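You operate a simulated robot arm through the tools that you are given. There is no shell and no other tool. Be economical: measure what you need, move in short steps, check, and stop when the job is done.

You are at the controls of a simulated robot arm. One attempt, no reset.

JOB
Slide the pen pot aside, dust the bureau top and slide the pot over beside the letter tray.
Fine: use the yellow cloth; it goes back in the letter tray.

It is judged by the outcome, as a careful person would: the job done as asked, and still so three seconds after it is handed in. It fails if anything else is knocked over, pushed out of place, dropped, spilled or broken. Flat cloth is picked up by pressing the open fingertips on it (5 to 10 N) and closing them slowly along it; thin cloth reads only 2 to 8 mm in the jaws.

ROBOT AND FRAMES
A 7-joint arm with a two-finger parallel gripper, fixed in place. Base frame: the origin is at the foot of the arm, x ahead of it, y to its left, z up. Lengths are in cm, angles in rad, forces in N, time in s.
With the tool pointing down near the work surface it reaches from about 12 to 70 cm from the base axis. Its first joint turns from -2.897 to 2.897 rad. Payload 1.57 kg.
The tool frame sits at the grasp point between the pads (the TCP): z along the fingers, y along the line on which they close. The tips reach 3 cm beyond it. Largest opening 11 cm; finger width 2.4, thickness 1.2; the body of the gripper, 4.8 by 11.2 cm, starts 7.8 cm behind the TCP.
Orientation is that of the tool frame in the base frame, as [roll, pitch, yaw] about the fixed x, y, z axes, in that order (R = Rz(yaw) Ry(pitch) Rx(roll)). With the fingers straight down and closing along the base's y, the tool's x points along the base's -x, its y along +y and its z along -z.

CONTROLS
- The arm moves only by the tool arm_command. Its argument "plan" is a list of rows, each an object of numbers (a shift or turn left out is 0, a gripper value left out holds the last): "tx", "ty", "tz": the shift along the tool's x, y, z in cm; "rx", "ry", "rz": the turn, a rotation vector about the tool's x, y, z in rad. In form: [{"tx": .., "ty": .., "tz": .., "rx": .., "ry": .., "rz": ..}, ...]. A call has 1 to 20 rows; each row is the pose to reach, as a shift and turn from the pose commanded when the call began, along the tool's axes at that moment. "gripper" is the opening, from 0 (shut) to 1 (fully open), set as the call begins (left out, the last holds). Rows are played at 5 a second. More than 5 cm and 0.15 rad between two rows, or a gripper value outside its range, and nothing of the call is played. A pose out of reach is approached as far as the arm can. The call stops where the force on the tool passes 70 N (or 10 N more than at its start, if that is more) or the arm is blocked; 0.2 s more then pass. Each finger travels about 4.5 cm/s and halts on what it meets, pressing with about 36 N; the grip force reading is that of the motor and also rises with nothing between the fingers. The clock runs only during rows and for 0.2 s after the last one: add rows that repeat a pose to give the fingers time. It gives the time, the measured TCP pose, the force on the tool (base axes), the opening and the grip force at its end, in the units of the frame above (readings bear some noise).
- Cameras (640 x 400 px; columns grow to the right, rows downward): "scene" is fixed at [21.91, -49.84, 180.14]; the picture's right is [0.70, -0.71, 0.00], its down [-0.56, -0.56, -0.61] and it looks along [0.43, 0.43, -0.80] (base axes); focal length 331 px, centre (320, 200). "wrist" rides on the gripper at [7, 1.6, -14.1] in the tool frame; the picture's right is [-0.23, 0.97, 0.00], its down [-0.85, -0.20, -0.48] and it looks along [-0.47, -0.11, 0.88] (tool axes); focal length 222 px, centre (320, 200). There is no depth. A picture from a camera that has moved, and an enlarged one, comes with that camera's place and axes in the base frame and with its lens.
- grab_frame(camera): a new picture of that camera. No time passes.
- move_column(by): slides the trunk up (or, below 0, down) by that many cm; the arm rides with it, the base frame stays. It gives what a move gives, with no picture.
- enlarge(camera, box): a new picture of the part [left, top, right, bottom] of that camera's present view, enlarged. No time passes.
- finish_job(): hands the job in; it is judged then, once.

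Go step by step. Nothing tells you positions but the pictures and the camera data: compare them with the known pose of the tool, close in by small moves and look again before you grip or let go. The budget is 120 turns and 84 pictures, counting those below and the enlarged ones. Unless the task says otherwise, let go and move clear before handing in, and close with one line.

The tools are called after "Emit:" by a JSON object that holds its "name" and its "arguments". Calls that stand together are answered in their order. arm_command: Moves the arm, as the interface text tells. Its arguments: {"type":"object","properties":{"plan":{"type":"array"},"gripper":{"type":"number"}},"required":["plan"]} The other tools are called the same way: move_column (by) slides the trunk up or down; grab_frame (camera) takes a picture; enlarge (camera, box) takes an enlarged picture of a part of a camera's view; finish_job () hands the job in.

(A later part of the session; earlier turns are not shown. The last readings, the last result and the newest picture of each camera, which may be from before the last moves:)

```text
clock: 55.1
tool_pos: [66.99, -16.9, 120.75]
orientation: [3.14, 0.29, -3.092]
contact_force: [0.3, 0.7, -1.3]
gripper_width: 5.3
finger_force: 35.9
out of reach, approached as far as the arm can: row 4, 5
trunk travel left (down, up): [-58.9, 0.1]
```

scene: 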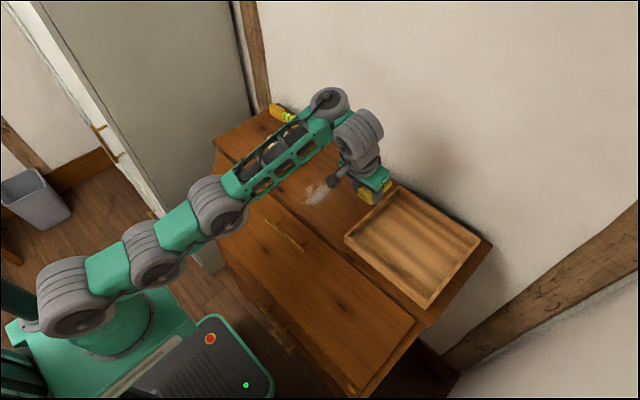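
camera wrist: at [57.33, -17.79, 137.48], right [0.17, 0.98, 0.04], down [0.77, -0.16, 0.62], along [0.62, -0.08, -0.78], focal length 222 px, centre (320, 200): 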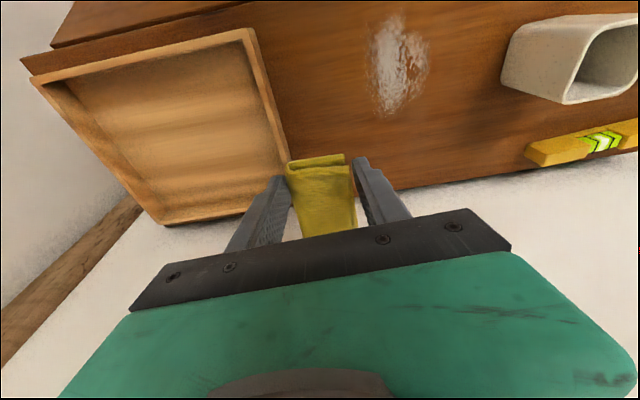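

Emit:
{"name": "enlarge", "arguments": {"camera": "scene", "box": [20, 60, 420, 350]}}

```text
1.38 times, centred on (220, 205) of scene
camera zoom: at [21.91, -49.84, 180.14], right [0.7, -0.71, 0.0], down [-0.56, -0.56, -0.61], along [0.43, 0.43, -0.8], focal length 457 px, centre (458, 193)
```

zoom: 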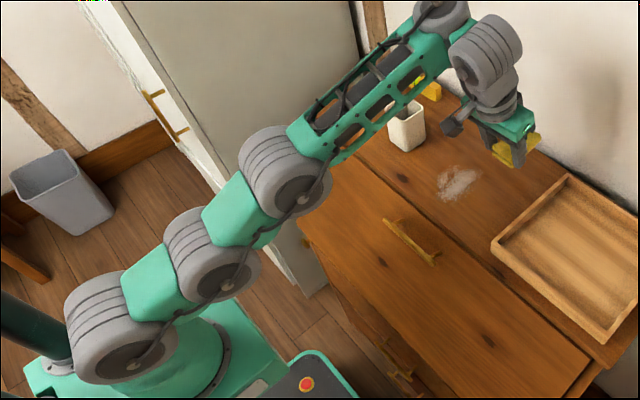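

Emit:
{"name": "arm_command", "arguments": {"plan": [{"tx": -4.5, "ty": -0.9, "tz": -0.5}, {"tx": -9, "ty": -1.8, "tz": -1}, {"tx": -13.5, "ty": -2.7, "tz": -1.5}, {"tx": -18, "ty": -3.6, "tz": -2}, {"tx": -22.5, "ty": -4.5, "tz": -2.5}, {"tx": -18, "ty": -3.6, "tz": -2}, {"tx": -13.5, "ty": -2.7, "tz": -1.5}, {"tx": -9, "ty": -1.8, "tz": -1}, {"tx": -4.5, "ty": -0.9, "tz": -0.5}, {}, {"tx": 2}, {"tx": 4}, {"tx": 6}, {"tx": 6}]}}

```text
clock: 58.1
tool_pos: [70.3, -19.51, 122.75]
orientation: [3.14, 0.293, -3.091]
contact_force: [0.4, 0.6, -0.4]
gripper_width: 5.29
finger_force: 35.9
out of reach, approached as far as the arm can: row 2, 3, 4, 5, 6, 7, 8, 10, 11, 12, 13, 14
trunk travel left (down, up): [-58.9, 0.1]
```

Emit:
{"name": "arm_command", "arguments": {"plan": [{"tx": 0.5, "tz": 0.5}, {"tx": 1, "tz": 1}, {"tx": 1, "tz": 1}]}}

Emit:
{"name": "enlarge", "arguments": {"camera": "scene", "box": [20, 60, 420, 350]}}

```text
clock: 58.9
tool_pos: [70.78, -19.65, 121.97]
orientation: [3.123, 0.307, -3.089]
contact_force: [-1.1, 0.7, -0.5]
gripper_width: 5.3
finger_force: 36.0
out of reach, approached as far as the arm can: row 1, 2, 3
trunk travel left (down, up): [-58.9, 0.1]
```

```text
1.38 times, centred on (220, 205) of scene
camera zoom: at [21.91, -49.84, 180.14], right [0.7, -0.71, 0.0], down [-0.56, -0.56, -0.61], along [0.43, 0.43, -0.8], focal length 457 px, centre (458, 193)
```

zoom: 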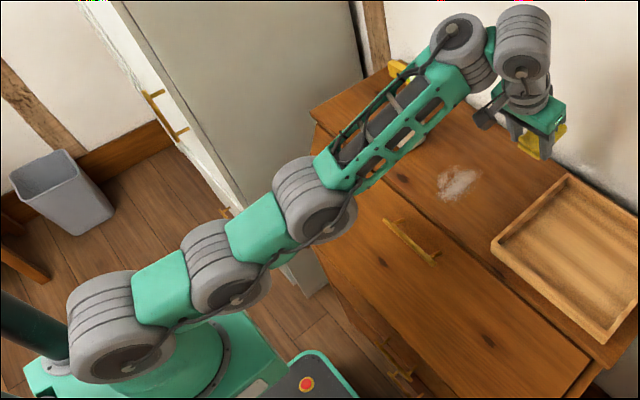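

Emit:
{"name": "arm_command", "arguments": {"plan": [{"tx": -3}, {"tx": -6, "ty": 4}, {"tx": -6, "ty": 8, "tz": -2}, {"tx": -6, "ty": 12, "tz": -5}, {"tx": -5, "ty": 12, "tz": -8}, {"tx": -4, "ty": 12, "tz": -4}, {"tx": -4, "ty": 12, "tz": 0}, {"tx": -2, "ty": 12, "tz": 0}, {"tx": 0, "ty": 12, "tz": 0}, {"tx": 3, "ty": 12, "tz": 0}, {"tx": 6, "ty": 12, "tz": 0}, {"tx": 6, "ty": 12, "tz": 0}]}}

```text
clock: 61.5
tool_pos: [68.38, -8.18, 122.2]
orientation: [3.14, 0.293, -3.092]
contact_force: [0.3, -0.4, -0.5]
gripper_width: 5.27
finger_force: 36.3
out of reach, approached as far as the arm can: row 1, 2, 3, 4, 10, 11, 12
trunk travel left (down, up): [-58.9, 0.1]
```

Emit:
{"name": "arm_command", "arguments": {"plan": [{"tx": -2}, {"tx": -3}, {"tx": -4}, {"tx": -5}, {"tx": -6}, {"tx": -6}, {"tx": -6}, {"tx": -6}, {"tx": -6}, {"tx": -6}, {"tx": -6}]}}

Emit:
{"name": "arm_command", "arguments": {"plan": [{"tx": 1}, {"tx": 2}, {"tx": 3}, {"tx": 4}, {"tx": 5}, {"tx": 6}, {"tx": 7}, {"tx": 8}, {"tx": 8}]}}

```text
clock: 63.9
tool_pos: [74.11, -7.88, 124.02]
orientation: [-3.141, 0.294, -3.09]
contact_force: [-0.7, 0.5, -0.3]
gripper_width: 5.31
finger_force: 36.1
trunk travel left (down, up): [-58.9, 0.1]
```

```text
clock: 65.9
tool_pos: [66.38, -8.29, 121.86]
orientation: [-3.141, 0.295, -3.093]
contact_force: [0.3, 0.0, -0.4]
gripper_width: 5.27
finger_force: 36.1
trunk travel left (down, up): [-58.9, 0.1]
```

It moves freely again. I continue pulling in.

Emit:
{"name": "arm_command", "arguments": {"plan": [{"tx": 1.5}, {"tx": 3}, {"tx": 4.5}, {"tx": 6}, {"tx": 6}]}}

Emit:
{"name": "grab_frame", "arguments": {"camera": "scene"}}

```text
clock: 67.1
tool_pos: [61.65, -8.78, 122.93]
orientation: [-3.14, 0.277, -3.091]
contact_force: [-0.2, -0.2, -0.4]
gripper_width: 5.27
finger_force: 36.0
out of reach, approached as far as the arm can: row 1, 2, 3, 4, 5
trunk travel left (down, up): [-58.9, 0.1]
```

```text
47 pictures are left
```

scene: 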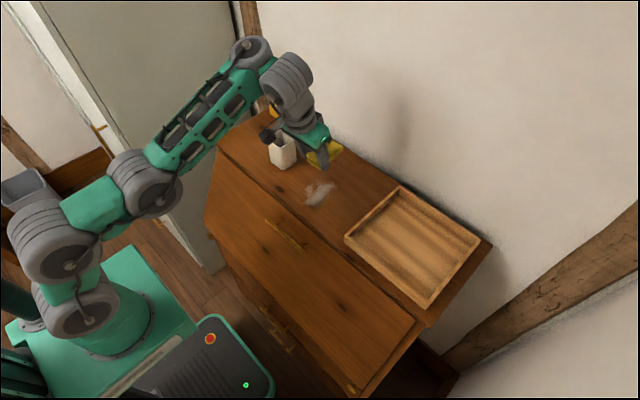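

The cloth is now over the dust. I lower part way and level the cloth back to its flat angle.

Emit:
{"name": "arm_command", "arguments": {"plan": [{"tx": 0.5, "tz": 2}, {"tx": 1.1, "tz": 4, "ry": 0.04}, {"tx": 1.7, "tz": 6, "ry": 0.08}, {"tx": 2.2, "tz": 8, "ry": 0.08}, {"tx": 2.2, "tz": 8, "ry": 0.08}]}}

Emit:
{"name": "grab_frame", "arguments": {"camera": "scene"}}

Emit:
{"name": "grab_frame", "arguments": {"camera": "wrist"}}

```text
clock: 68.3
tool_pos: [63.38, -8.87, 117.51]
orientation: [3.139, 0.198, -3.093]
contact_force: [0.0, 0.0, -0.7]
gripper_width: 5.27
finger_force: 36.4
out of reach, approached as far as the arm can: row 1, 2, 3, 4, 5
trunk travel left (down, up): [-58.9, 0.1]
```

```text
46 pictures are left
```

scene: 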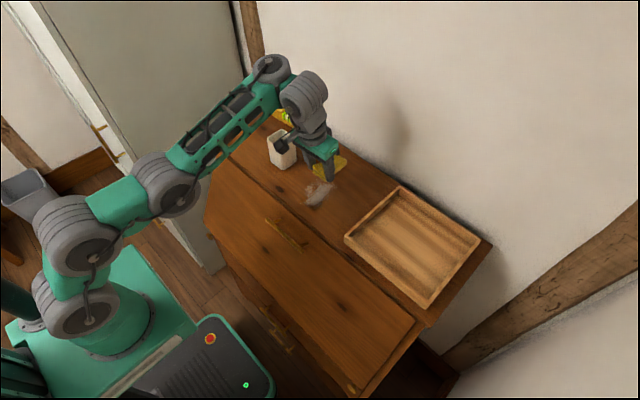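

```text
45 pictures are left
camera wrist: at [53.74, -7.81, 129.8], right [0.17, 0.98, 0.05], down [0.75, -0.16, 0.64], along [0.63, -0.08, -0.77], focal length 222 px, centre (320, 200)
```

wrist: 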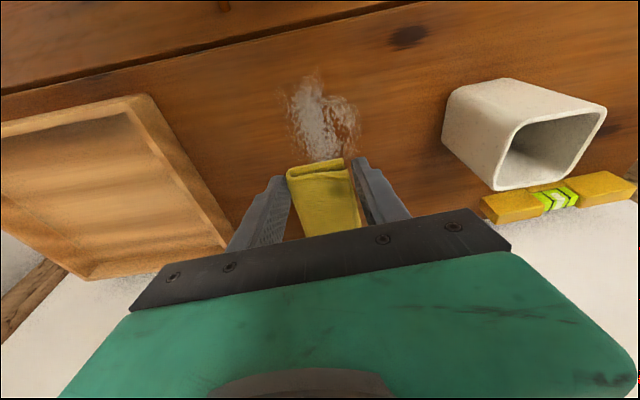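

Emit:
{"name": "arm_command", "arguments": {"plan": [{"tx": 1, "tz": 2}, {"tx": 2, "tz": 4}, {"tx": 2, "tz": 5}, {"tx": 2, "tz": 5}]}}

```text
clock: 69.3
tool_pos: [65.49, -9.41, 116.42]
orientation: [3.141, 0.209, -3.09]
contact_force: [-0.2, -0.1, 0.1]
gripper_width: 5.29
finger_force: 35.6
out of reach, approached as far as the arm can: row 1, 2, 3, 4
trunk travel left (down, up): [-58.9, 0.1]
```

I think the elbow flipped to hang below its line, and I need to take it through the straight pose. I'll do that up high, away from the wall and everything on the bureau.

Emit:
{"name": "arm_command", "arguments": {"plan": [{"tx": -0.15, "tz": -1.7}, {"tx": -0.3, "tz": -3.4}, {"tx": -0.45, "tz": -5.1}, {"tx": -0.6, "tz": -6.8}, {"tx": -0.75, "tz": -8.5}, {"tx": -0.9, "tz": -10.2}, {"tx": -1.05, "tz": -11.9}, {"tx": -1.2, "tz": -13.6}, {"tx": -1.35, "tz": -15.3}, {"tx": -1.5, "tz": -17}, {"tx": -1.65, "tz": -18.7}, {"tx": -1.8, "tz": -20.4}, {"tx": -1.95, "tz": -22.1}, {"tx": -2.1, "tz": -24}, {"tx": -2.1, "tz": -24}]}}

Emit:
{"name": "grab_frame", "arguments": {"camera": "scene"}}

```text
clock: 72.3
tool_pos: [62.76, -9.92, 139.68]
orientation: [-3.135, 0.238, -3.089]
contact_force: [25.2, -3.0, -23.6]
gripper_width: 5.26
finger_force: 36.1
out of reach, approached as far as the arm can: row 14, 15
trunk travel left (down, up): [-58.9, 0.1]
stopped in row 15: the force on the tool passed its limit (the readings are from after the stop); the commanded pose is now the measured one
```

```text
44 pictures are left
```

scene: 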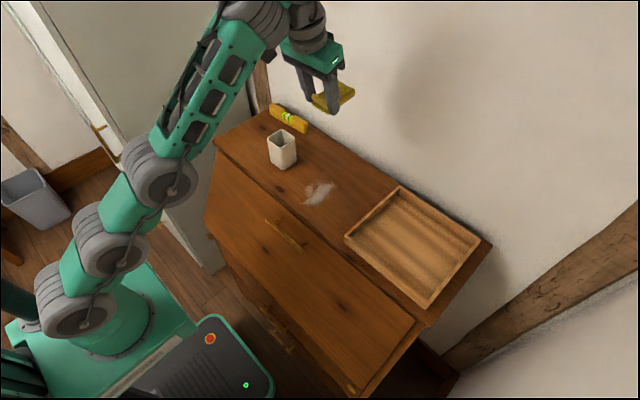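

Emit:
{"name": "arm_command", "arguments": {"plan": [{"tx": 1.5}, {"tx": 3}, {"tx": 4.5}, {"tx": 6}, {"tx": 6}]}}

Emit:
{"name": "grab_frame", "arguments": {"camera": "scene"}}

```text
clock: 72.6
tool_pos: [62.6, -9.89, 139.7]
orientation: [-3.13, 0.246, -3.089]
contact_force: [19.1, -2.7, -17.8]
gripper_width: 5.29
finger_force: 36.2
trunk travel left (down, up): [-58.9, 0.1]
stopped in row 1: the force on the tool passed its limit (the readings are from after the stop); the commanded pose is now the measured one
```

```text
43 pictures are left
```

scene: 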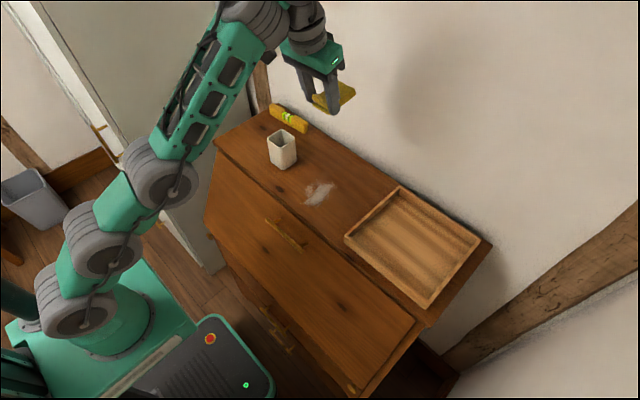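

Emit:
{"name": "arm_command", "arguments": {"plan": [{}, {"tx": 0.3, "tz": 0.3}, {"tx": 0.6, "tz": 0.6}, {"tx": 1, "tz": 1}, {"tx": 1.5, "tz": 1.5}]}}

```text
clock: 73.8
tool_pos: [61.53, -9.96, 137.73]
orientation: [-3.131, 0.243, -3.088]
contact_force: [0.6, 0.7, -0.7]
gripper_width: 5.26
finger_force: 36.1
trunk travel left (down, up): [-58.9, 0.1]
```

Emit:
{"name": "arm_command", "arguments": {"plan": [{"tx": 1, "tz": 0.5}, {"tx": 2, "tz": 1}, {"tx": 3, "tz": 1.5}, {"tx": 4, "tz": 2}, {"tx": 5, "tz": 2.5}, {"tx": 6, "tz": 3}, {"tx": 6, "tz": 3}]}}

Emit:
{"name": "grab_frame", "arguments": {"camera": "scene"}}

```text
clock: 75.4
tool_pos: [56.45, -10.42, 133.28]
orientation: [-3.131, 0.244, -3.093]
contact_force: [0.1, 0.1, -0.7]
gripper_width: 5.27
finger_force: 36.1
trunk travel left (down, up): [-58.9, 0.1]
```

```text
42 pictures are left
```

scene: 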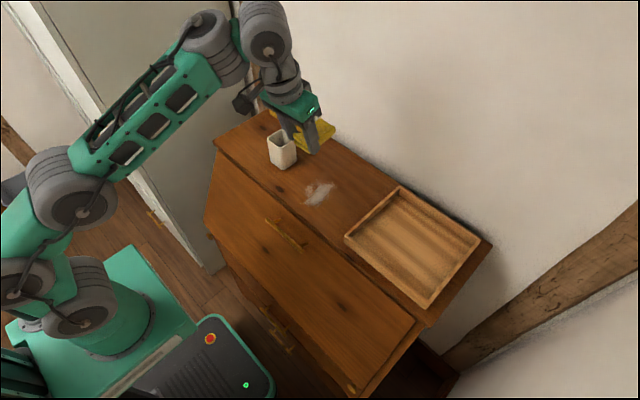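

The elbow is back in its normal bend. I'll stay well inside the reach from now on. Next I lower the cloth at the right side of the dust, level.

Emit:
{"name": "arm_command", "arguments": {"plan": [{"tx": 0.3, "ty": -0.8, "tz": 3.4, "ry": 0.02}, {"tx": 0.6, "ty": -1.6, "tz": 6.8, "ry": 0.044}, {"tx": 0.9, "ty": -2.4, "tz": 10.2, "ry": 0.044}, {"tx": 1.3, "ty": -3.2, "tz": 13.5, "ry": 0.044}, {"tx": 1.6, "ty": -4, "tz": 17, "ry": 0.044}, {"tx": 1.93, "ty": -4.6, "tz": 20.1, "ry": 0.044}, {"tx": 1.93, "ty": -4.6, "tz": 20.1, "ry": 0.044}]}}

Emit:
{"name": "enlarge", "arguments": {"camera": "scene", "box": [240, 120, 400, 220]}}

Emit:
{"name": "grab_frame", "arguments": {"camera": "wrist"}}

```text
clock: 77.0
tool_pos: [61.39, -15.75, 116.64]
orientation: [-3.135, 0.179, -3.09]
contact_force: [0.6, -0.7, 0.1]
gripper_width: 5.27
finger_force: 36.1
out of reach, approached as far as the arm can: row 5, 6, 7
trunk travel left (down, up): [-58.9, 0.1]
```

```text
4.00 times, centred on (320, 170) of scene
camera zoom: at [21.91, -49.84, 180.14], right [0.7, -0.71, 0.0], down [-0.56, -0.56, -0.61], along [0.43, 0.43, -0.8], focal length 1325 px, centre (320, 320)
```

zoom: 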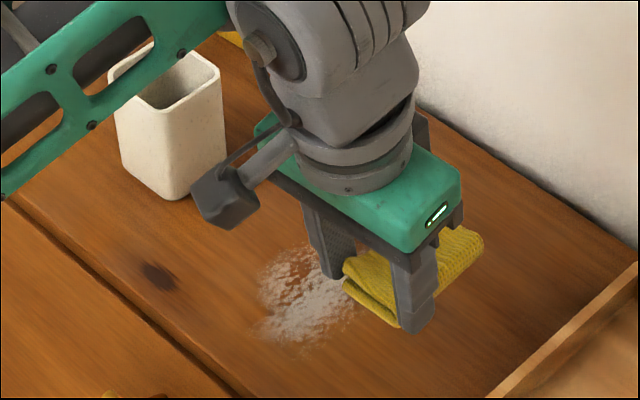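

```text
40 pictures are left
camera wrist: at [51.88, -14.45, 129.21], right [0.17, 0.98, 0.03], down [0.76, -0.16, 0.62], along [0.62, -0.08, -0.78], focal length 222 px, centre (320, 200)
```

wrist: 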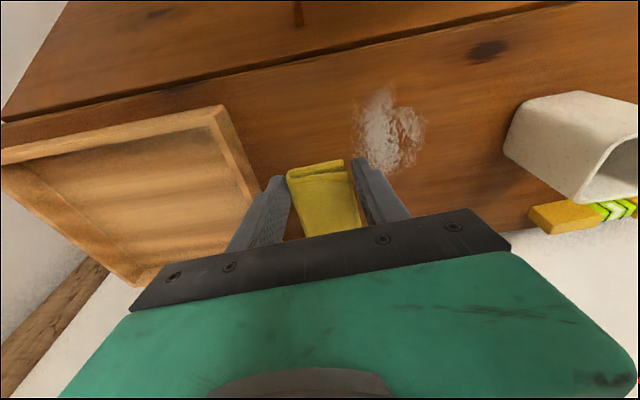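

Emit:
{"name": "grab_frame", "arguments": {"camera": "scene"}}

```text
39 pictures are left
```

scene: 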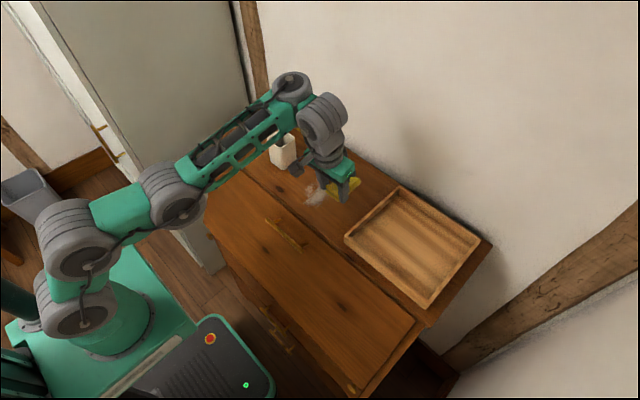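

Emit:
{"name": "arm_command", "arguments": {"plan": [{"tx": 1}, {"tx": 2}, {"tx": 3}, {"tx": 4}, {"tx": 5}, {"tx": 5}]}}

```text
clock: 78.4
tool_pos: [57.0, -16.03, 118.39]
orientation: [-3.136, 0.184, -3.094]
contact_force: [0.0, 0.4, 0.2]
gripper_width: 5.28
finger_force: 36.0
out of reach, approached as far as the arm can: row 1, 2, 3, 4, 5, 6
trunk travel left (down, up): [-58.9, 0.1]
```

Something limits how low the arm can go here, relative to its shoulder. I'll use the trunk for height instead: set the pose a bit higher, then lower the trunk.

Emit:
{"name": "arm_command", "arguments": {"plan": [{"tx": -1.2, "tz": -0.1, "ry": -0.016}, {"tx": -2.4, "tz": -0.1, "ry": -0.016}, {"tx": -3.58, "ty": 0.5, "tz": -0.3, "ry": -0.016}, {"tx": -3.58, "ty": 0.5, "tz": -0.3, "ry": -0.016}]}}

Emit:
{"name": "move_column", "arguments": {"by": -6}}

```text
clock: 79.4
tool_pos: [60.35, -15.46, 119.51]
orientation: [-3.132, 0.215, -3.09]
contact_force: [-0.3, -0.4, -1.2]
gripper_width: 5.27
finger_force: 36.1
out of reach, approached as far as the arm can: row 1
trunk travel left (down, up): [-58.9, 0.1]
```

```text
clock: 80.4
tool_pos: [60.46, -15.4, 113.53]
orientation: [-3.132, 0.216, -3.091]
contact_force: [0.0, 0.1, 0.4]
gripper_width: 5.26
finger_force: 35.8
trunk travel left (down, up): [-52.9, 6.1]
```

Emit:
{"name": "move_column", "arguments": {"by": -3}}

Emit:
{"name": "enlarge", "arguments": {"camera": "scene", "box": [240, 120, 400, 220]}}

```text
clock: 81.1
tool_pos: [60.33, -15.56, 110.53]
orientation: [-3.133, 0.216, -3.091]
contact_force: [0.4, 0.1, -0.9]
gripper_width: 5.27
finger_force: 35.9
trunk travel left (down, up): [-49.9, 9.1]
```

```text
4.00 times, centred on (320, 170) of scene
camera zoom: at [21.91, -49.84, 180.14], right [0.7, -0.71, 0.0], down [-0.56, -0.56, -0.61], along [0.43, 0.43, -0.8], focal length 1325 px, centre (320, 320)
```

zoom: 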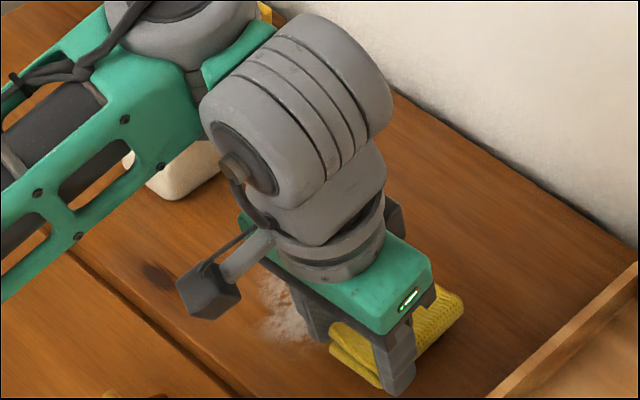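

Emit:
{"name": "arm_command", "arguments": {"plan": [{"tx": 0.1, "tz": 0.5, "ry": 0.016}, {"tx": 0.2, "tz": 0.9, "ry": 0.016}, {"tx": 0.2, "tz": 0.9, "ry": 0.016}]}}

```text
clock: 81.9
tool_pos: [60.33, -15.36, 109.68]
orientation: [-3.132, 0.198, -3.091]
contact_force: [0.9, -1.1, -0.2]
gripper_width: 5.26
finger_force: 36.0
trunk travel left (down, up): [-49.9, 9.1]
```

Emit:
{"name": "arm_command", "arguments": {"plan": [{"tz": 0.2}, {"tz": 0.4}, {"tz": 0.4}]}}

```text
clock: 82.7
tool_pos: [60.51, -15.52, 109.37]
orientation: [-3.132, 0.2, -3.092]
contact_force: [0.0, 0.0, 12.6]
gripper_width: 5.26
finger_force: 35.6
trunk travel left (down, up): [-49.9, 9.1]
```

Contact at 12 N. I sweep the cloth across the dust toward +y.

Emit:
{"name": "arm_command", "arguments": {"plan": [{"ty": 1}, {"tx": -0.1, "ty": 2}, {"tx": -0.15, "ty": 3}, {"tx": -0.2, "ty": 4}, {"tx": -0.25, "ty": 5}, {"tx": -0.3, "ty": 6}, {"tx": -0.35, "ty": 7}, {"tx": -0.4, "ty": 8}, {"tx": -0.45, "ty": 9}, {"tx": -0.5, "ty": 10}, {"tx": -0.55, "ty": 11}, {"tx": -0.6, "ty": 12}, {"tx": -0.65, "ty": 13}, {"tx": -0.7, "ty": 14}]}}

Emit:
{"name": "enlarge", "arguments": {"camera": "scene", "box": [240, 120, 400, 220]}}

```text
clock: 85.7
tool_pos: [60.64, -1.34, 109.36]
orientation: [-3.131, 0.19, -3.091]
contact_force: [-0.1, 0.9, 0.0]
gripper_width: 5.28
finger_force: 35.7
out of reach, approached as far as the arm can: row 4, 5, 6, 7, 8, 9, 10, 11, 12, 13, 14
trunk travel left (down, up): [-49.9, 9.1]
```

```text
4.00 times, centred on (320, 170) of scene
camera zoom: at [21.91, -49.84, 180.14], right [0.7, -0.71, 0.0], down [-0.56, -0.56, -0.61], along [0.43, 0.43, -0.8], focal length 1325 px, centre (320, 320)
```

zoom: 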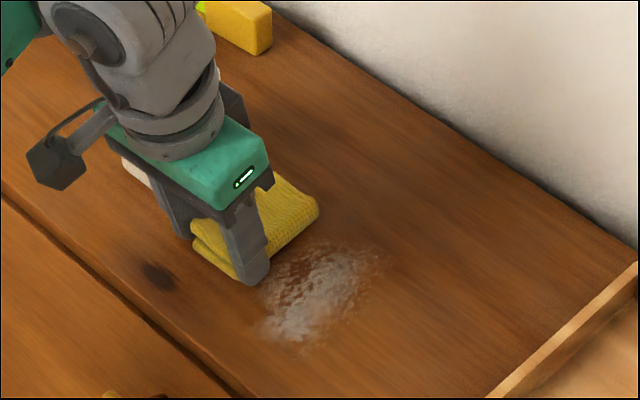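

The low limit interfered and contact was lost, so I raise the arm 4 and lower the trunk 4 for margin.

Emit:
{"name": "arm_command", "arguments": {"plan": [{"tx": -0.3, "tz": -1.5, "ry": -0.005}, {"tx": -0.6, "tz": -3, "ry": -0.01}, {"tx": -0.8, "tz": -4.1, "ry": -0.01}, {"tx": -0.8, "tz": -4.1, "ry": -0.01}]}}

Emit:
{"name": "move_column", "arguments": {"by": -3.5}}

Emit:
{"name": "grab_frame", "arguments": {"camera": "scene"}}

Emit:
{"name": "grab_frame", "arguments": {"camera": "wrist"}}

```text
clock: 86.7
tool_pos: [60.5, -1.34, 113.72]
orientation: [-3.13, 0.21, -3.092]
contact_force: [-0.1, 0.8, -0.5]
gripper_width: 5.27
finger_force: 36.1
trunk travel left (down, up): [-49.9, 9.1]
```

```text
clock: 87.5
tool_pos: [60.33, -1.28, 110.25]
orientation: [-3.131, 0.21, -3.091]
contact_force: [0.0, -0.6, -0.2]
gripper_width: 5.29
finger_force: 36.1
trunk travel left (down, up): [-46.4, 12.6]
```

```text
36 pictures are left
```

scene: 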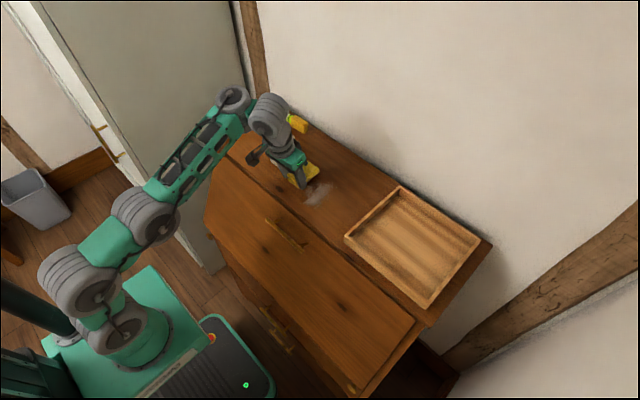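

```text
35 pictures are left
camera wrist: at [50.63, 0.01, 122.49], right [0.17, 0.98, 0.04], down [0.75, -0.16, 0.65], along [0.64, -0.08, -0.76], focal length 222 px, centre (320, 200)
```

wrist: 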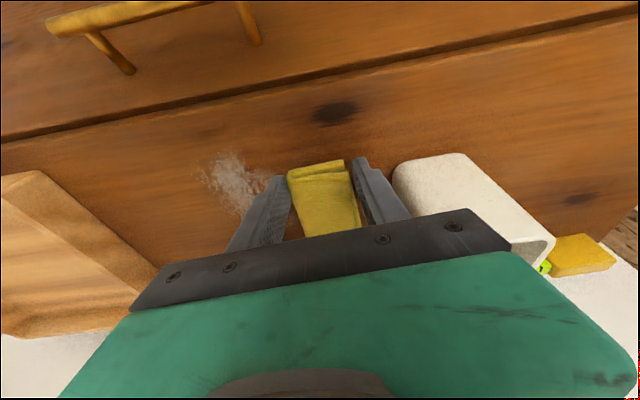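

Emit:
{"name": "arm_command", "arguments": {"plan": [{"tx": 0.1, "tz": 0.5, "ry": 0.01}, {"tx": 0.2, "tz": 0.9, "ry": 0.01}, {"tx": 0.2, "tz": 1.0, "ry": 0.01}]}}

Emit:
{"name": "arm_command", "arguments": {"plan": [{"ty": -1}, {"tx": 0.1, "ty": -2}, {"tx": 0.15, "ty": -3}, {"tx": 0.2, "ty": -4}, {"tx": 0.25, "ty": -5}, {"tx": 0.3, "ty": -6}]}}

```text
clock: 88.3
tool_pos: [60.53, -1.23, 109.5]
orientation: [-3.132, 0.203, -3.089]
contact_force: [0.1, 1.0, 10.1]
gripper_width: 5.25
finger_force: 36.0
trunk travel left (down, up): [-46.4, 12.6]
```

```text
clock: 89.7
tool_pos: [60.33, -7.22, 109.29]
orientation: [-3.132, 0.2, -3.09]
contact_force: [0.3, 5.2, 13.6]
gripper_width: 5.27
finger_force: 36.6
trunk travel left (down, up): [-46.4, 12.6]
```

Contact holds well. I continue the stroke and look at the result.

Emit:
{"name": "arm_command", "arguments": {"plan": [{"ty": -1}, {"tx": 0.1, "ty": -2}, {"tx": 0.15, "ty": -3}, {"tx": 0.2, "ty": -4}, {"tx": 0.25, "ty": -5}, {"tx": 0.3, "ty": -6}, {"tx": 0.35, "ty": -7}, {"tx": 0.4, "ty": -8}]}}

Emit:
{"name": "enlarge", "arguments": {"camera": "scene", "box": [240, 120, 400, 220]}}

```text
clock: 91.5
tool_pos: [60.41, -15.11, 109.4]
orientation: [-3.13, 0.205, -3.088]
contact_force: [0.9, 9.7, 23.6]
gripper_width: 5.27
finger_force: 36.2
trunk travel left (down, up): [-46.4, 12.6]
```

```text
4.00 times, centred on (320, 170) of scene
camera zoom: at [21.91, -49.84, 180.14], right [0.7, -0.71, 0.0], down [-0.56, -0.56, -0.61], along [0.43, 0.43, -0.8], focal length 1325 px, centre (320, 320)
```

zoom: 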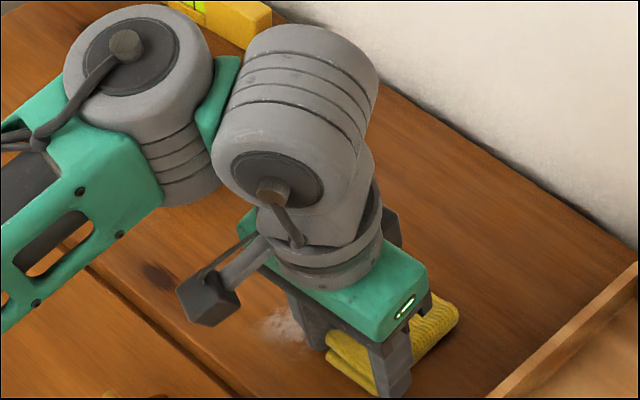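

The far part is cleaned. Now a stroke nearer the front edge, going back toward +y.

Emit:
{"name": "arm_command", "arguments": {"plan": [{"tx": 1, "tz": -0.26}, {"tx": 1.94, "tz": -0.5}, {"tx": 1.9, "ty": 1, "tz": -0.5}, {"tx": 1.85, "ty": 2, "tz": -0.48}, {"tx": 1.8, "ty": 3, "tz": -0.46}, {"tx": 1.75, "ty": 4, "tz": -0.45}, {"tx": 1.7, "ty": 5, "tz": -0.44}, {"tx": 1.65, "ty": 6, "tz": -0.43}, {"tx": 1.6, "ty": 7, "tz": -0.42}, {"tx": 1.55, "ty": 8, "tz": -0.41}, {"tx": 1.5, "ty": 9, "tz": -0.4}, {"tx": 1.45, "ty": 10, "tz": -0.4}, {"tx": 1.4, "ty": 11, "tz": -0.4}, {"tx": 1.35, "ty": 12, "tz": -0.4}, {"tx": 1.3, "ty": 13, "tz": -0.4}]}}

Emit:
{"name": "enlarge", "arguments": {"camera": "scene", "box": [240, 120, 400, 220]}}

```text
clock: 94.7
tool_pos: [58.23, -2.48, 109.34]
orientation: [-3.134, 0.2, -3.091]
contact_force: [-1.5, -7.1, 16.9]
gripper_width: 5.25
finger_force: 35.5
trunk travel left (down, up): [-46.4, 12.6]
```

```text
4.00 times, centred on (320, 170) of scene
camera zoom: at [21.91, -49.84, 180.14], right [0.7, -0.71, 0.0], down [-0.56, -0.56, -0.61], along [0.43, 0.43, -0.8], focal length 1325 px, centre (320, 320)
```

zoom: 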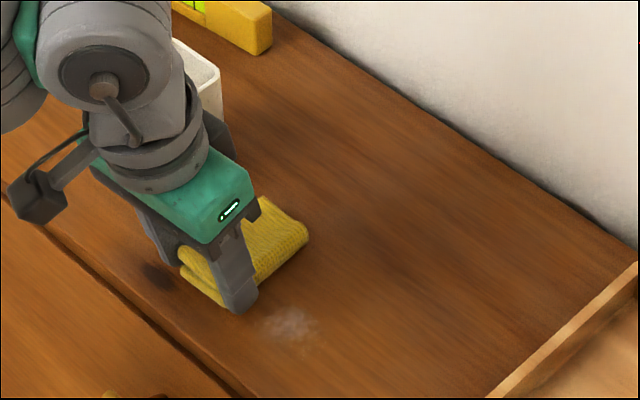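

Nearly clean; a faint patch remains near (60.5, -8.5). One more stroke 2 cm nearer the front edge, and back.

Emit:
{"name": "arm_command", "arguments": {"plan": [{"tx": 1, "tz": -0.2}, {"tx": 1.96, "tz": -0.4}, {"tx": 2, "ty": -1, "tz": -0.4}, {"tx": 2.05, "ty": -2, "tz": -0.4}, {"tx": 2.1, "ty": -3, "tz": -0.4}, {"tx": 2.15, "ty": -4, "tz": -0.42}, {"tx": 2.2, "ty": -5, "tz": -0.43}, {"tx": 2.25, "ty": -6, "tz": -0.44}, {"tx": 2.3, "ty": -7, "tz": -0.45}, {"tx": 2.35, "ty": -8, "tz": -0.46}, {"tx": 2.4, "ty": -9, "tz": -0.47}, {"tx": 2.45, "ty": -10, "tz": -0.48}, {"tx": 2.5, "ty": -11, "tz": -0.49}, {"tx": 2.55, "ty": -12, "tz": -0.5}]}}

Emit:
{"name": "arm_command", "arguments": {"plan": [{"tx": 0.3, "ty": 1}, {"tx": 0.25, "ty": 2}, {"tx": 0.2, "ty": 3}, {"tx": 0.15, "ty": 4}, {"tx": 0.1, "ty": 5}, {"tx": 0, "ty": 6}, {"tx": -0.1, "ty": 7}, {"tx": -0.15, "ty": 8}, {"tx": -0.2, "ty": 9}, {"tx": -0.25, "ty": 10}, {"tx": -0.3, "ty": 11}, {"tx": -0.35, "ty": 12}]}}

Emit:
{"name": "enlarge", "arguments": {"camera": "scene", "box": [240, 120, 400, 220]}}

```text
clock: 97.7
tool_pos: [56.41, -14.46, 109.31]
orientation: [-3.131, 0.199, -3.089]
contact_force: [-0.1, 2.8, 6.5]
gripper_width: 5.25
finger_force: 35.9
trunk travel left (down, up): [-46.4, 12.6]
```

```text
clock: 100.3
tool_pos: [56.21, -2.65, 109.25]
orientation: [-3.133, 0.201, -3.091]
contact_force: [-1.3, -3.6, 9.0]
gripper_width: 5.29
finger_force: 36.1
trunk travel left (down, up): [-46.4, 12.6]
```

```text
4.00 times, centred on (320, 170) of scene
camera zoom: at [21.91, -49.84, 180.14], right [0.7, -0.71, 0.0], down [-0.56, -0.56, -0.61], along [0.43, 0.43, -0.8], focal length 1325 px, centre (320, 320)
```

zoom: 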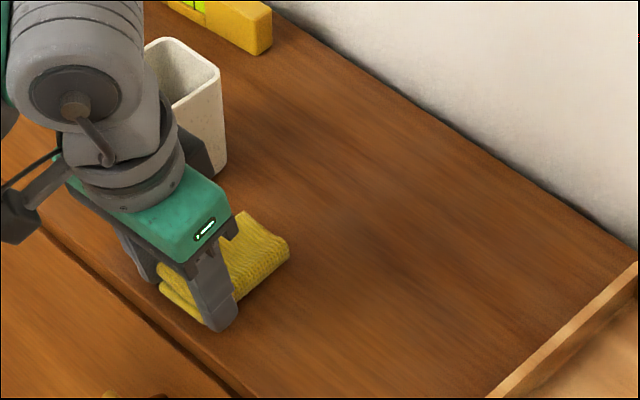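

The dust is gone. Now I raise with trunk and arm and carry the cloth back over the tray, staying inside reach.

Emit:
{"name": "move_column", "arguments": {"by": 3.5}}

Emit:
{"name": "arm_command", "arguments": {"plan": [{"tx": -0.5, "tz": -2.5}, {"tx": -1, "tz": -5}, {"tx": -1, "ty": -3, "tz": -5}, {"tx": -1, "ty": -6, "tz": -5}, {"tx": -1, "ty": -9, "tz": -5}, {"tx": -1, "ty": -12, "tz": -5}, {"tx": -1, "ty": -15, "tz": -5}, {"tx": -1, "ty": -18, "tz": -5}, {"tx": -1, "ty": -21, "tz": -5}, {"tx": -1, "ty": -24, "tz": -5}, {"tx": -1, "ty": -27, "tz": -5}, {"tx": -1, "ty": -29.3, "tz": -5}, {"tx": -1, "ty": -29.3, "tz": -5}]}}

Emit:
{"name": "grab_frame", "arguments": {"camera": "scene"}}

Emit:
{"name": "grab_frame", "arguments": {"camera": "wrist"}}

```text
clock: 101.1
tool_pos: [56.37, -2.55, 112.71]
orientation: [-3.132, 0.199, -3.088]
contact_force: [0.5, -0.6, 0.0]
gripper_width: 5.24
finger_force: 35.8
trunk travel left (down, up): [-49.9, 9.1]
```

```text
clock: 103.9
tool_pos: [58.01, -31.86, 118.16]
orientation: [-3.13, 0.198, -3.091]
contact_force: [-0.1, 0.0, 0.3]
gripper_width: 5.26
finger_force: 36.1
trunk travel left (down, up): [-49.9, 9.1]
```

```text
31 pictures are left
```

scene: 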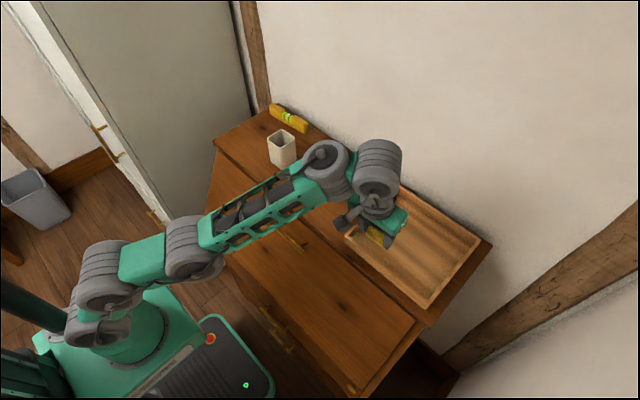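

```text
30 pictures are left
camera wrist: at [48.12, -30.51, 130.51], right [0.17, 0.98, 0.04], down [0.75, -0.16, 0.64], along [0.64, -0.08, -0.77], focal length 222 px, centre (320, 200)
```

wrist: 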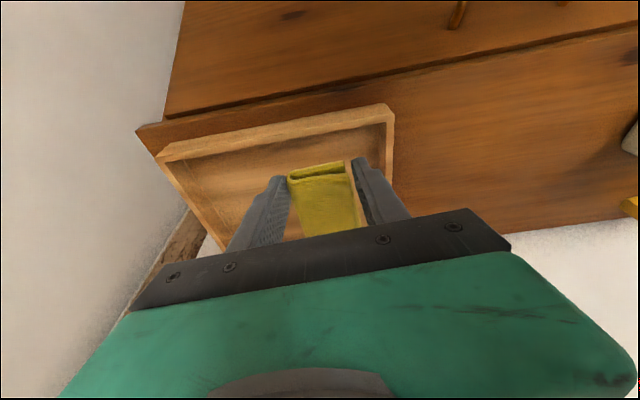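

Emit:
{"name": "arm_command", "arguments": {"plan": [{"tx": -1.5, "ty": -0.5, "tz": 0.3}, {"tx": -2.95, "ty": -1, "tz": 0.6}, {"tx": -2.5, "ty": -1, "tz": 2.8}, {"tx": -2.1, "ty": -1, "tz": 5}, {"tx": -1.75, "ty": -1, "tz": 6.8}, {"tx": -1.75, "ty": -1, "tz": 6.8}]}}

Emit:
{"name": "enlarge", "arguments": {"camera": "scene", "box": [320, 170, 480, 290]}}

Emit:
{"name": "grab_frame", "arguments": {"camera": "wrist"}}

```text
clock: 105.3
tool_pos: [60.87, -32.83, 111.84]
orientation: [-3.132, 0.2, -3.09]
contact_force: [0.3, -0.8, 0.0]
gripper_width: 5.29
finger_force: 36.2
trunk travel left (down, up): [-49.9, 9.1]
```

```text
3.33 times, centred on (400, 230) of scene
camera zoom: at [21.91, -49.84, 180.14], right [0.7, -0.71, 0.0], down [-0.56, -0.56, -0.61], along [0.43, 0.43, -0.8], focal length 1104 px, centre (53, 100)
```

zoom: 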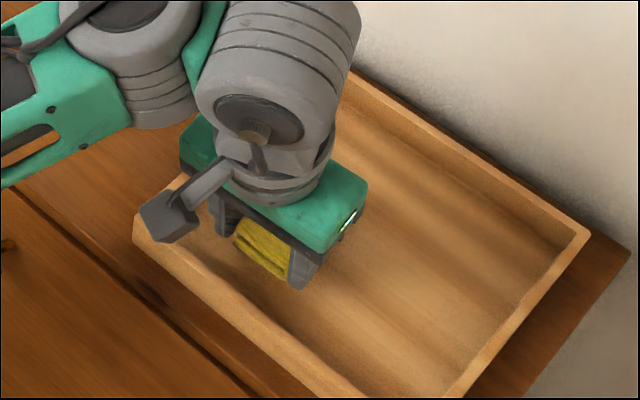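

```text
28 pictures are left
camera wrist: at [51.15, -31.4, 124.14], right [0.17, 0.98, 0.04], down [0.75, -0.16, 0.64], along [0.64, -0.08, -0.77], focal length 222 px, centre (320, 200)
```

wrist: 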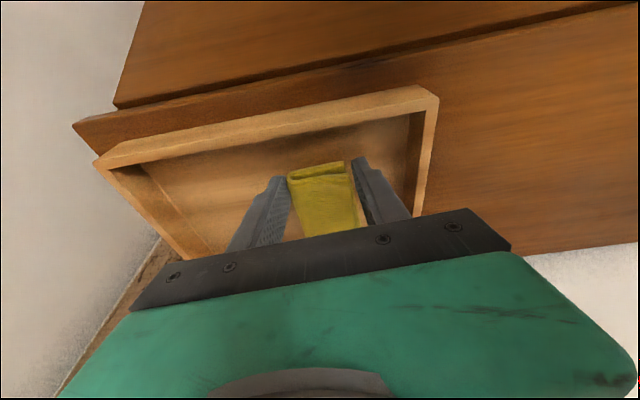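

The cloth is inside the tray walls. Lowering to the tray floor, then release.

Emit:
{"name": "arm_command", "arguments": {"plan": [{"tx": 0.2, "tz": 0.9}, {"tx": 0.3, "tz": 1.5}, {"tx": 0.35, "tz": 1.75}, {"tx": 0.35, "tz": 1.75}]}}

```text
clock: 106.3
tool_pos: [60.91, -32.77, 110.1]
orientation: [-3.131, 0.197, -3.09]
contact_force: [0.0, -0.2, -0.4]
gripper_width: 5.29
finger_force: 35.7
trunk travel left (down, up): [-49.9, 9.1]
```

Emit:
{"name": "arm_command", "arguments": {"plan": [{"tz": 0.1}, {"tz": 0.2}, {"tz": 0.2}]}}

Emit:
{"name": "arm_command", "arguments": {"plan": [{}, {}, {}, {}], "gripper": 0.66}}

Emit:
{"name": "arm_command", "arguments": {"plan": [{"tx": -0.4, "tz": -2}, {"tx": -0.8, "tz": -4}, {"tx": -1.2, "tz": -6}, {"tx": -1.2, "tz": -6}]}}

Emit:
{"name": "grab_frame", "arguments": {"camera": "wrist"}}

Emit:
{"name": "grab_frame", "arguments": {"camera": "scene"}}

```text
clock: 107.1
tool_pos: [60.89, -32.72, 109.93]
orientation: [-3.132, 0.202, -3.089]
contact_force: [-0.3, 0.4, 0.1]
gripper_width: 5.24
finger_force: 36.3
trunk travel left (down, up): [-49.9, 9.1]
```

```text
clock: 108.1
tool_pos: [60.94, -32.84, 109.91]
orientation: [-3.132, 0.2, -3.09]
contact_force: [0.7, 0.6, -0.4]
gripper_width: 7.27
finger_force: 0.0
trunk travel left (down, up): [-49.9, 9.1]
```

```text
clock: 109.1
tool_pos: [61.01, -32.64, 115.88]
orientation: [-3.135, 0.199, -3.092]
contact_force: [-0.1, -0.6, -0.2]
gripper_width: 7.28
finger_force: 0.0
trunk travel left (down, up): [-49.9, 9.1]
```

```text
27 pictures are left
camera wrist: at [51.2, -31.4, 128.31], right [0.17, 0.98, 0.04], down [0.75, -0.16, 0.64], along [0.64, -0.08, -0.77], focal length 222 px, centre (320, 200)
```

wrist: 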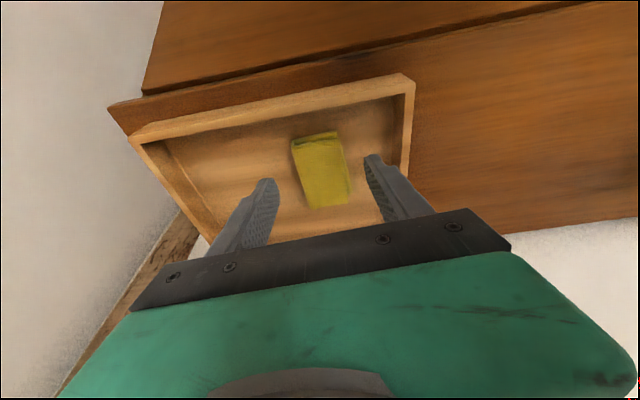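

```text
26 pictures are left
```

scene: 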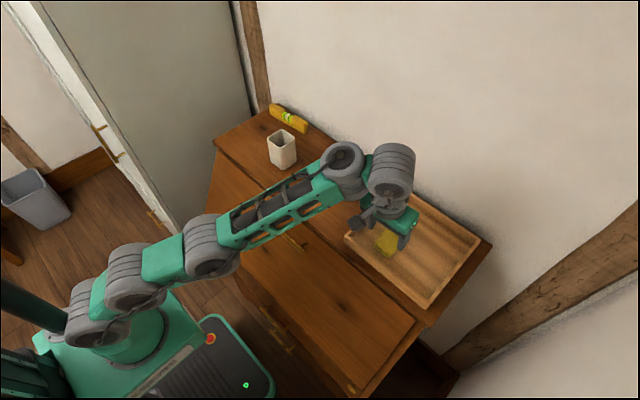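

Cloth lies flat in the tray. Now I retract, then head for the pot with the tool vertical again.

Emit:
{"name": "arm_command", "arguments": {"plan": [{"tx": 2, "tz": -0.4}, {"tx": 4, "tz": -1}, {"tx": 6, "tz": -2}, {"tx": 6, "tz": -2}]}}

Emit:
{"name": "move_column", "arguments": {"by": 6}}

Emit:
{"name": "arm_command", "arguments": {"plan": [{"ty": 3, "ry": 0.05}, {"ty": 6, "ry": 0.1}, {"ty": 9, "ry": 0.15}, {"ty": 12, "ry": 0.2}, {"ty": 15, "ry": 0.2}, {"ty": 18, "ry": 0.2}, {"ty": 21, "ry": 0.2}, {"ty": 24, "ry": 0.2}, {"ty": 27, "ry": 0.2}, {"ty": 30, "ry": 0.2}, {"ty": 33, "ry": 0.2}, {"ty": 36, "ry": 0.2}, {"ty": 39, "ry": 0.2}, {"ty": 40.8, "ry": 0.2}, {"ty": 40.8, "ry": 0.2}], "gripper": 0.85}}

Emit:
{"name": "grab_frame", "arguments": {"camera": "wrist"}}

Emit:
{"name": "grab_frame", "arguments": {"camera": "scene"}}

```text
clock: 110.1
tool_pos: [54.61, -32.99, 116.9]
orientation: [-3.132, 0.199, -3.09]
contact_force: [-0.5, 0.1, 0.0]
gripper_width: 7.27
finger_force: 0.0
trunk travel left (down, up): [-49.9, 9.1]
```

```text
clock: 111.1
tool_pos: [54.76, -33.04, 122.76]
orientation: [-3.135, 0.199, -3.091]
contact_force: [0.0, 0.1, -0.5]
gripper_width: 7.27
finger_force: 0.0
trunk travel left (down, up): [-55.9, 3.1]
```

```text
clock: 114.3
tool_pos: [52.68, 7.74, 122.56]
orientation: [-3.133, 0.0, -3.093]
contact_force: [0.0, 0.0, 0.2]
gripper_width: 9.37
finger_force: 0.1
trunk travel left (down, up): [-55.9, 3.1]
```

```text
25 pictures are left
camera wrist: at [45.62, 9.29, 136.54], right [0.18, 0.98, -0.01], down [0.86, -0.15, 0.48], along [0.47, -0.09, -0.88], focal length 222 px, centre (320, 200)
```

wrist: 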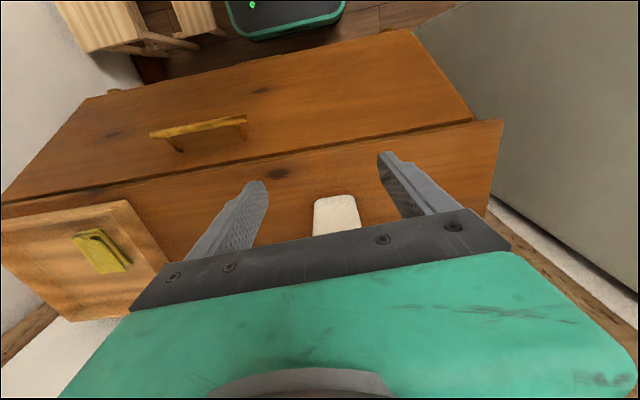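

```text
24 pictures are left
```

scene: 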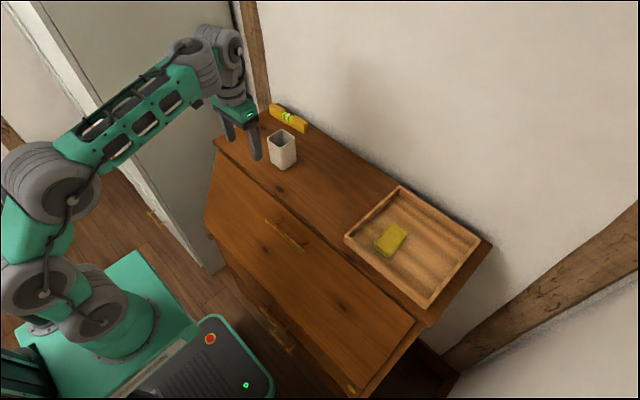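

The top looks clean and the pot is where I left it. I move forward over the pot.

Emit:
{"name": "arm_command", "arguments": {"plan": [{"tx": -2, "tz": 0.3, "rz": 0.02}, {"tx": -4, "tz": 0.6, "rz": 0.045}, {"tx": -6, "tz": 1, "rz": 0.045}, {"tx": -8, "tz": 1.3, "rz": 0.045}, {"tx": -10, "tz": 1.6, "rz": 0.045}, {"tx": -12.1, "ty": -0.1, "tz": 2, "rz": 0.045}, {"tx": -12.1, "ty": -0.1, "tz": 2, "rz": 0.045}]}}

Emit:
{"name": "grab_frame", "arguments": {"camera": "wrist"}}

Emit:
{"name": "enlarge", "arguments": {"camera": "scene", "box": [220, 80, 380, 200]}}

```text
clock: 115.9
tool_pos: [64.88, 8.18, 120.45]
orientation: [-3.132, -0.002, -3.138]
contact_force: [-0.3, 0.2, 1.5]
gripper_width: 9.34
finger_force: 0.0
trunk travel left (down, up): [-55.9, 3.1]
```

```text
23 pictures are left
camera wrist: at [57.85, 9.96, 134.43], right [0.22, 0.97, -0.01], down [0.86, -0.19, 0.48], along [0.47, -0.12, -0.88], focal length 222 px, centre (320, 200)
```

wrist: 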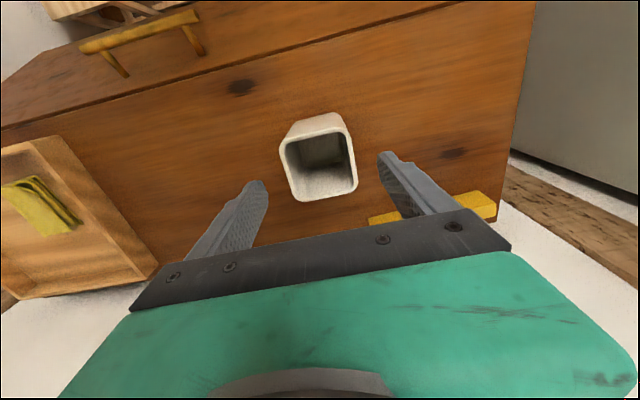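

```text
3.33 times, centred on (300, 140) of scene
camera zoom: at [21.91, -49.84, 180.14], right [0.7, -0.71, 0.0], down [-0.56, -0.56, -0.61], along [0.43, 0.43, -0.8], focal length 1104 px, centre (387, 400)
```

zoom: 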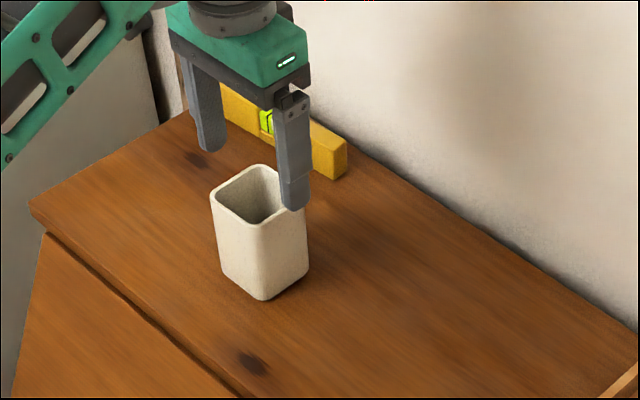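

Centred. I lower with the trunk and grip the pot.

Emit:
{"name": "move_column", "arguments": {"by": -8.8}}

Emit:
{"name": "arm_command", "arguments": {"plan": [{}, {}, {}, {}, {}], "gripper": 0.5}}

Emit:
{"name": "enlarge", "arguments": {"camera": "scene", "box": [220, 80, 380, 200]}}

```text
clock: 117.1
tool_pos: [64.83, 8.15, 111.67]
orientation: [-3.131, 0.0, -3.137]
contact_force: [0.5, 0.8, 0.1]
gripper_width: 9.36
finger_force: 0.1
trunk travel left (down, up): [-47.1, 11.9]
```

```text
clock: 118.3
tool_pos: [64.9, 8.18, 111.62]
orientation: [-3.132, 0.0, -3.138]
contact_force: [-0.4, 0.9, 2.1]
gripper_width: 6.36
finger_force: 35.7
trunk travel left (down, up): [-47.1, 11.9]
```

```text
3.33 times, centred on (300, 140) of scene
camera zoom: at [21.91, -49.84, 180.14], right [0.7, -0.71, 0.0], down [-0.56, -0.56, -0.61], along [0.43, 0.43, -0.8], focal length 1104 px, centre (387, 400)
```

zoom: 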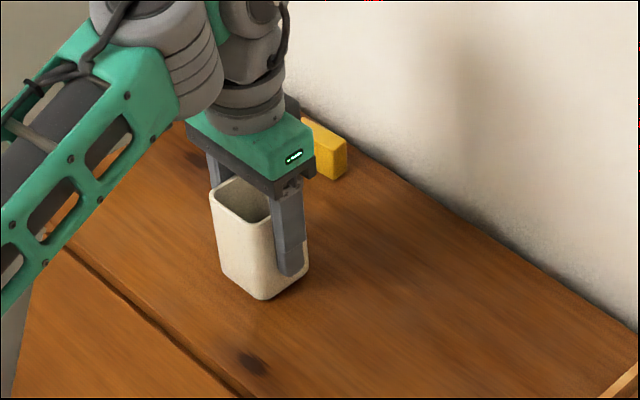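

Gripped at 6.4 cm. I slide it along the top to about y -18, leaving finger clearance to the tray wall.

Emit:
{"name": "arm_command", "arguments": {"plan": [{"tx": 0.1, "ty": -1.2}, {"tx": 0.2, "ty": -3.2}, {"tx": 0.4, "ty": -5.2}, {"tx": 0.6, "ty": -7.2}, {"tx": 0.8, "ty": -9.2}, {"tx": 1.0, "ty": -11.2}, {"tx": 1.2, "ty": -13.2}, {"tx": 1.3, "ty": -15.2}, {"tx": 1.4, "ty": -17.2}, {"tx": 1.6, "ty": -19.2}, {"tx": 1.7, "ty": -21.2}, {"tx": 1.8, "ty": -22.7}, {"tx": 1.8, "ty": -22.7}]}}

Emit:
{"name": "enlarge", "arguments": {"camera": "scene", "box": [280, 130, 440, 250]}}

Emit:
{"name": "grab_frame", "arguments": {"camera": "wrist"}}

```text
clock: 121.1
tool_pos: [63.14, -14.61, 111.93]
orientation: [-3.132, 0.0, -3.141]
contact_force: [-0.4, -0.6, -2.4]
gripper_width: 6.37
finger_force: 35.7
trunk travel left (down, up): [-47.1, 11.9]
```

```text
3.33 times, centred on (360, 190) of scene
camera zoom: at [21.91, -49.84, 180.14], right [0.7, -0.71, 0.0], down [-0.56, -0.56, -0.61], along [0.43, 0.43, -0.8], focal length 1104 px, centre (187, 233)
```

zoom: 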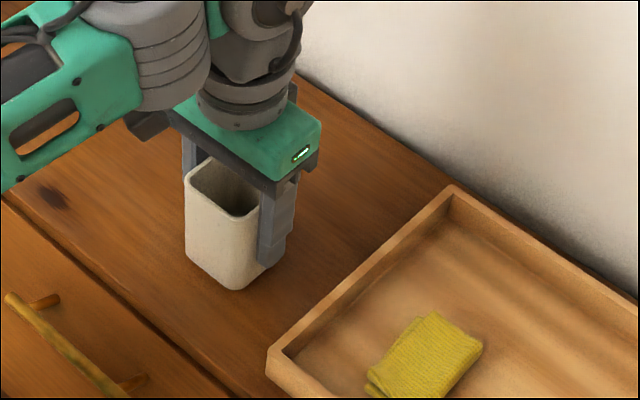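

```text
19 pictures are left
camera wrist: at [56.18, -12.89, 125.89], right [0.22, 0.97, -0.01], down [0.86, -0.19, 0.48], along [0.47, -0.12, -0.88], focal length 222 px, centre (320, 200)
```

wrist: 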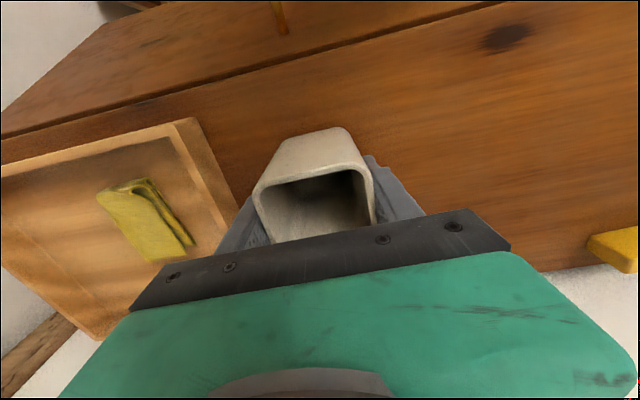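

Emit:
{"name": "arm_command", "arguments": {"plan": [{"tz": 0.15, "ty": -0.5}, {"tz": 0.25, "ty": -1.5}, {"tz": 0.25, "ty": -2.5}, {"tz": 0.25, "ty": -3.2}, {"tz": 0.25, "ty": -3.2}]}}

Emit:
{"name": "enlarge", "arguments": {"camera": "scene", "box": [280, 130, 440, 250]}}

Emit:
{"name": "enlarge", "arguments": {"camera": "wrist", "box": [100, 80, 440, 280]}}

```text
clock: 122.3
tool_pos: [63.12, -17.64, 111.66]
orientation: [-3.129, 0.001, -3.138]
contact_force: [0.6, 0.2, 0.2]
gripper_width: 6.39
finger_force: 36.4
trunk travel left (down, up): [-47.1, 11.9]
```

```text
3.33 times, centred on (360, 190) of scene
camera zoom: at [21.91, -49.84, 180.14], right [0.7, -0.71, 0.0], down [-0.56, -0.56, -0.61], along [0.43, 0.43, -0.8], focal length 1104 px, centre (187, 233)
```

zoom: 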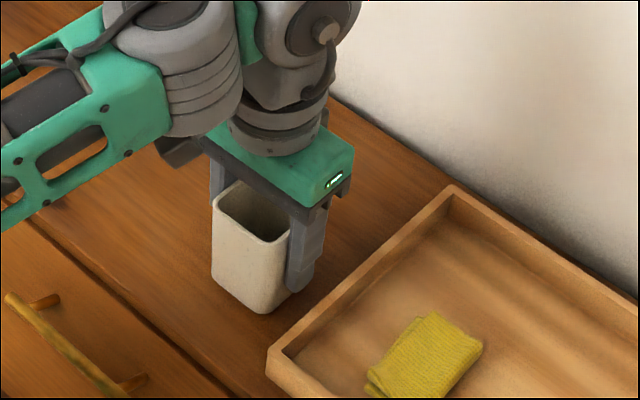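

```text
1.88 times, centred on (270, 180) of wrist
camera zoom: at [56.16, -15.91, 125.64], right [0.22, 0.97, -0.01], down [0.86, -0.19, 0.48], along [0.47, -0.12, -0.88], focal length 418 px, centre (414, 238)
```

zoom: 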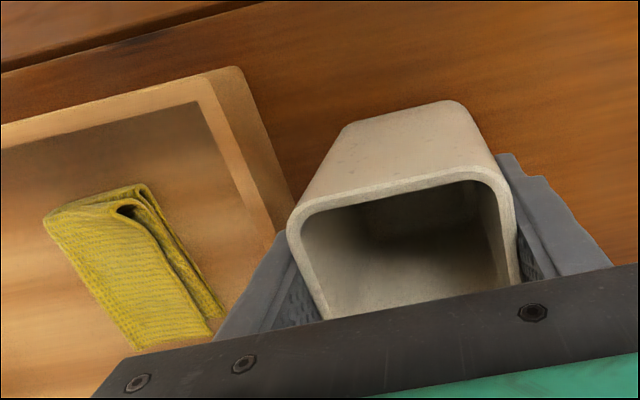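

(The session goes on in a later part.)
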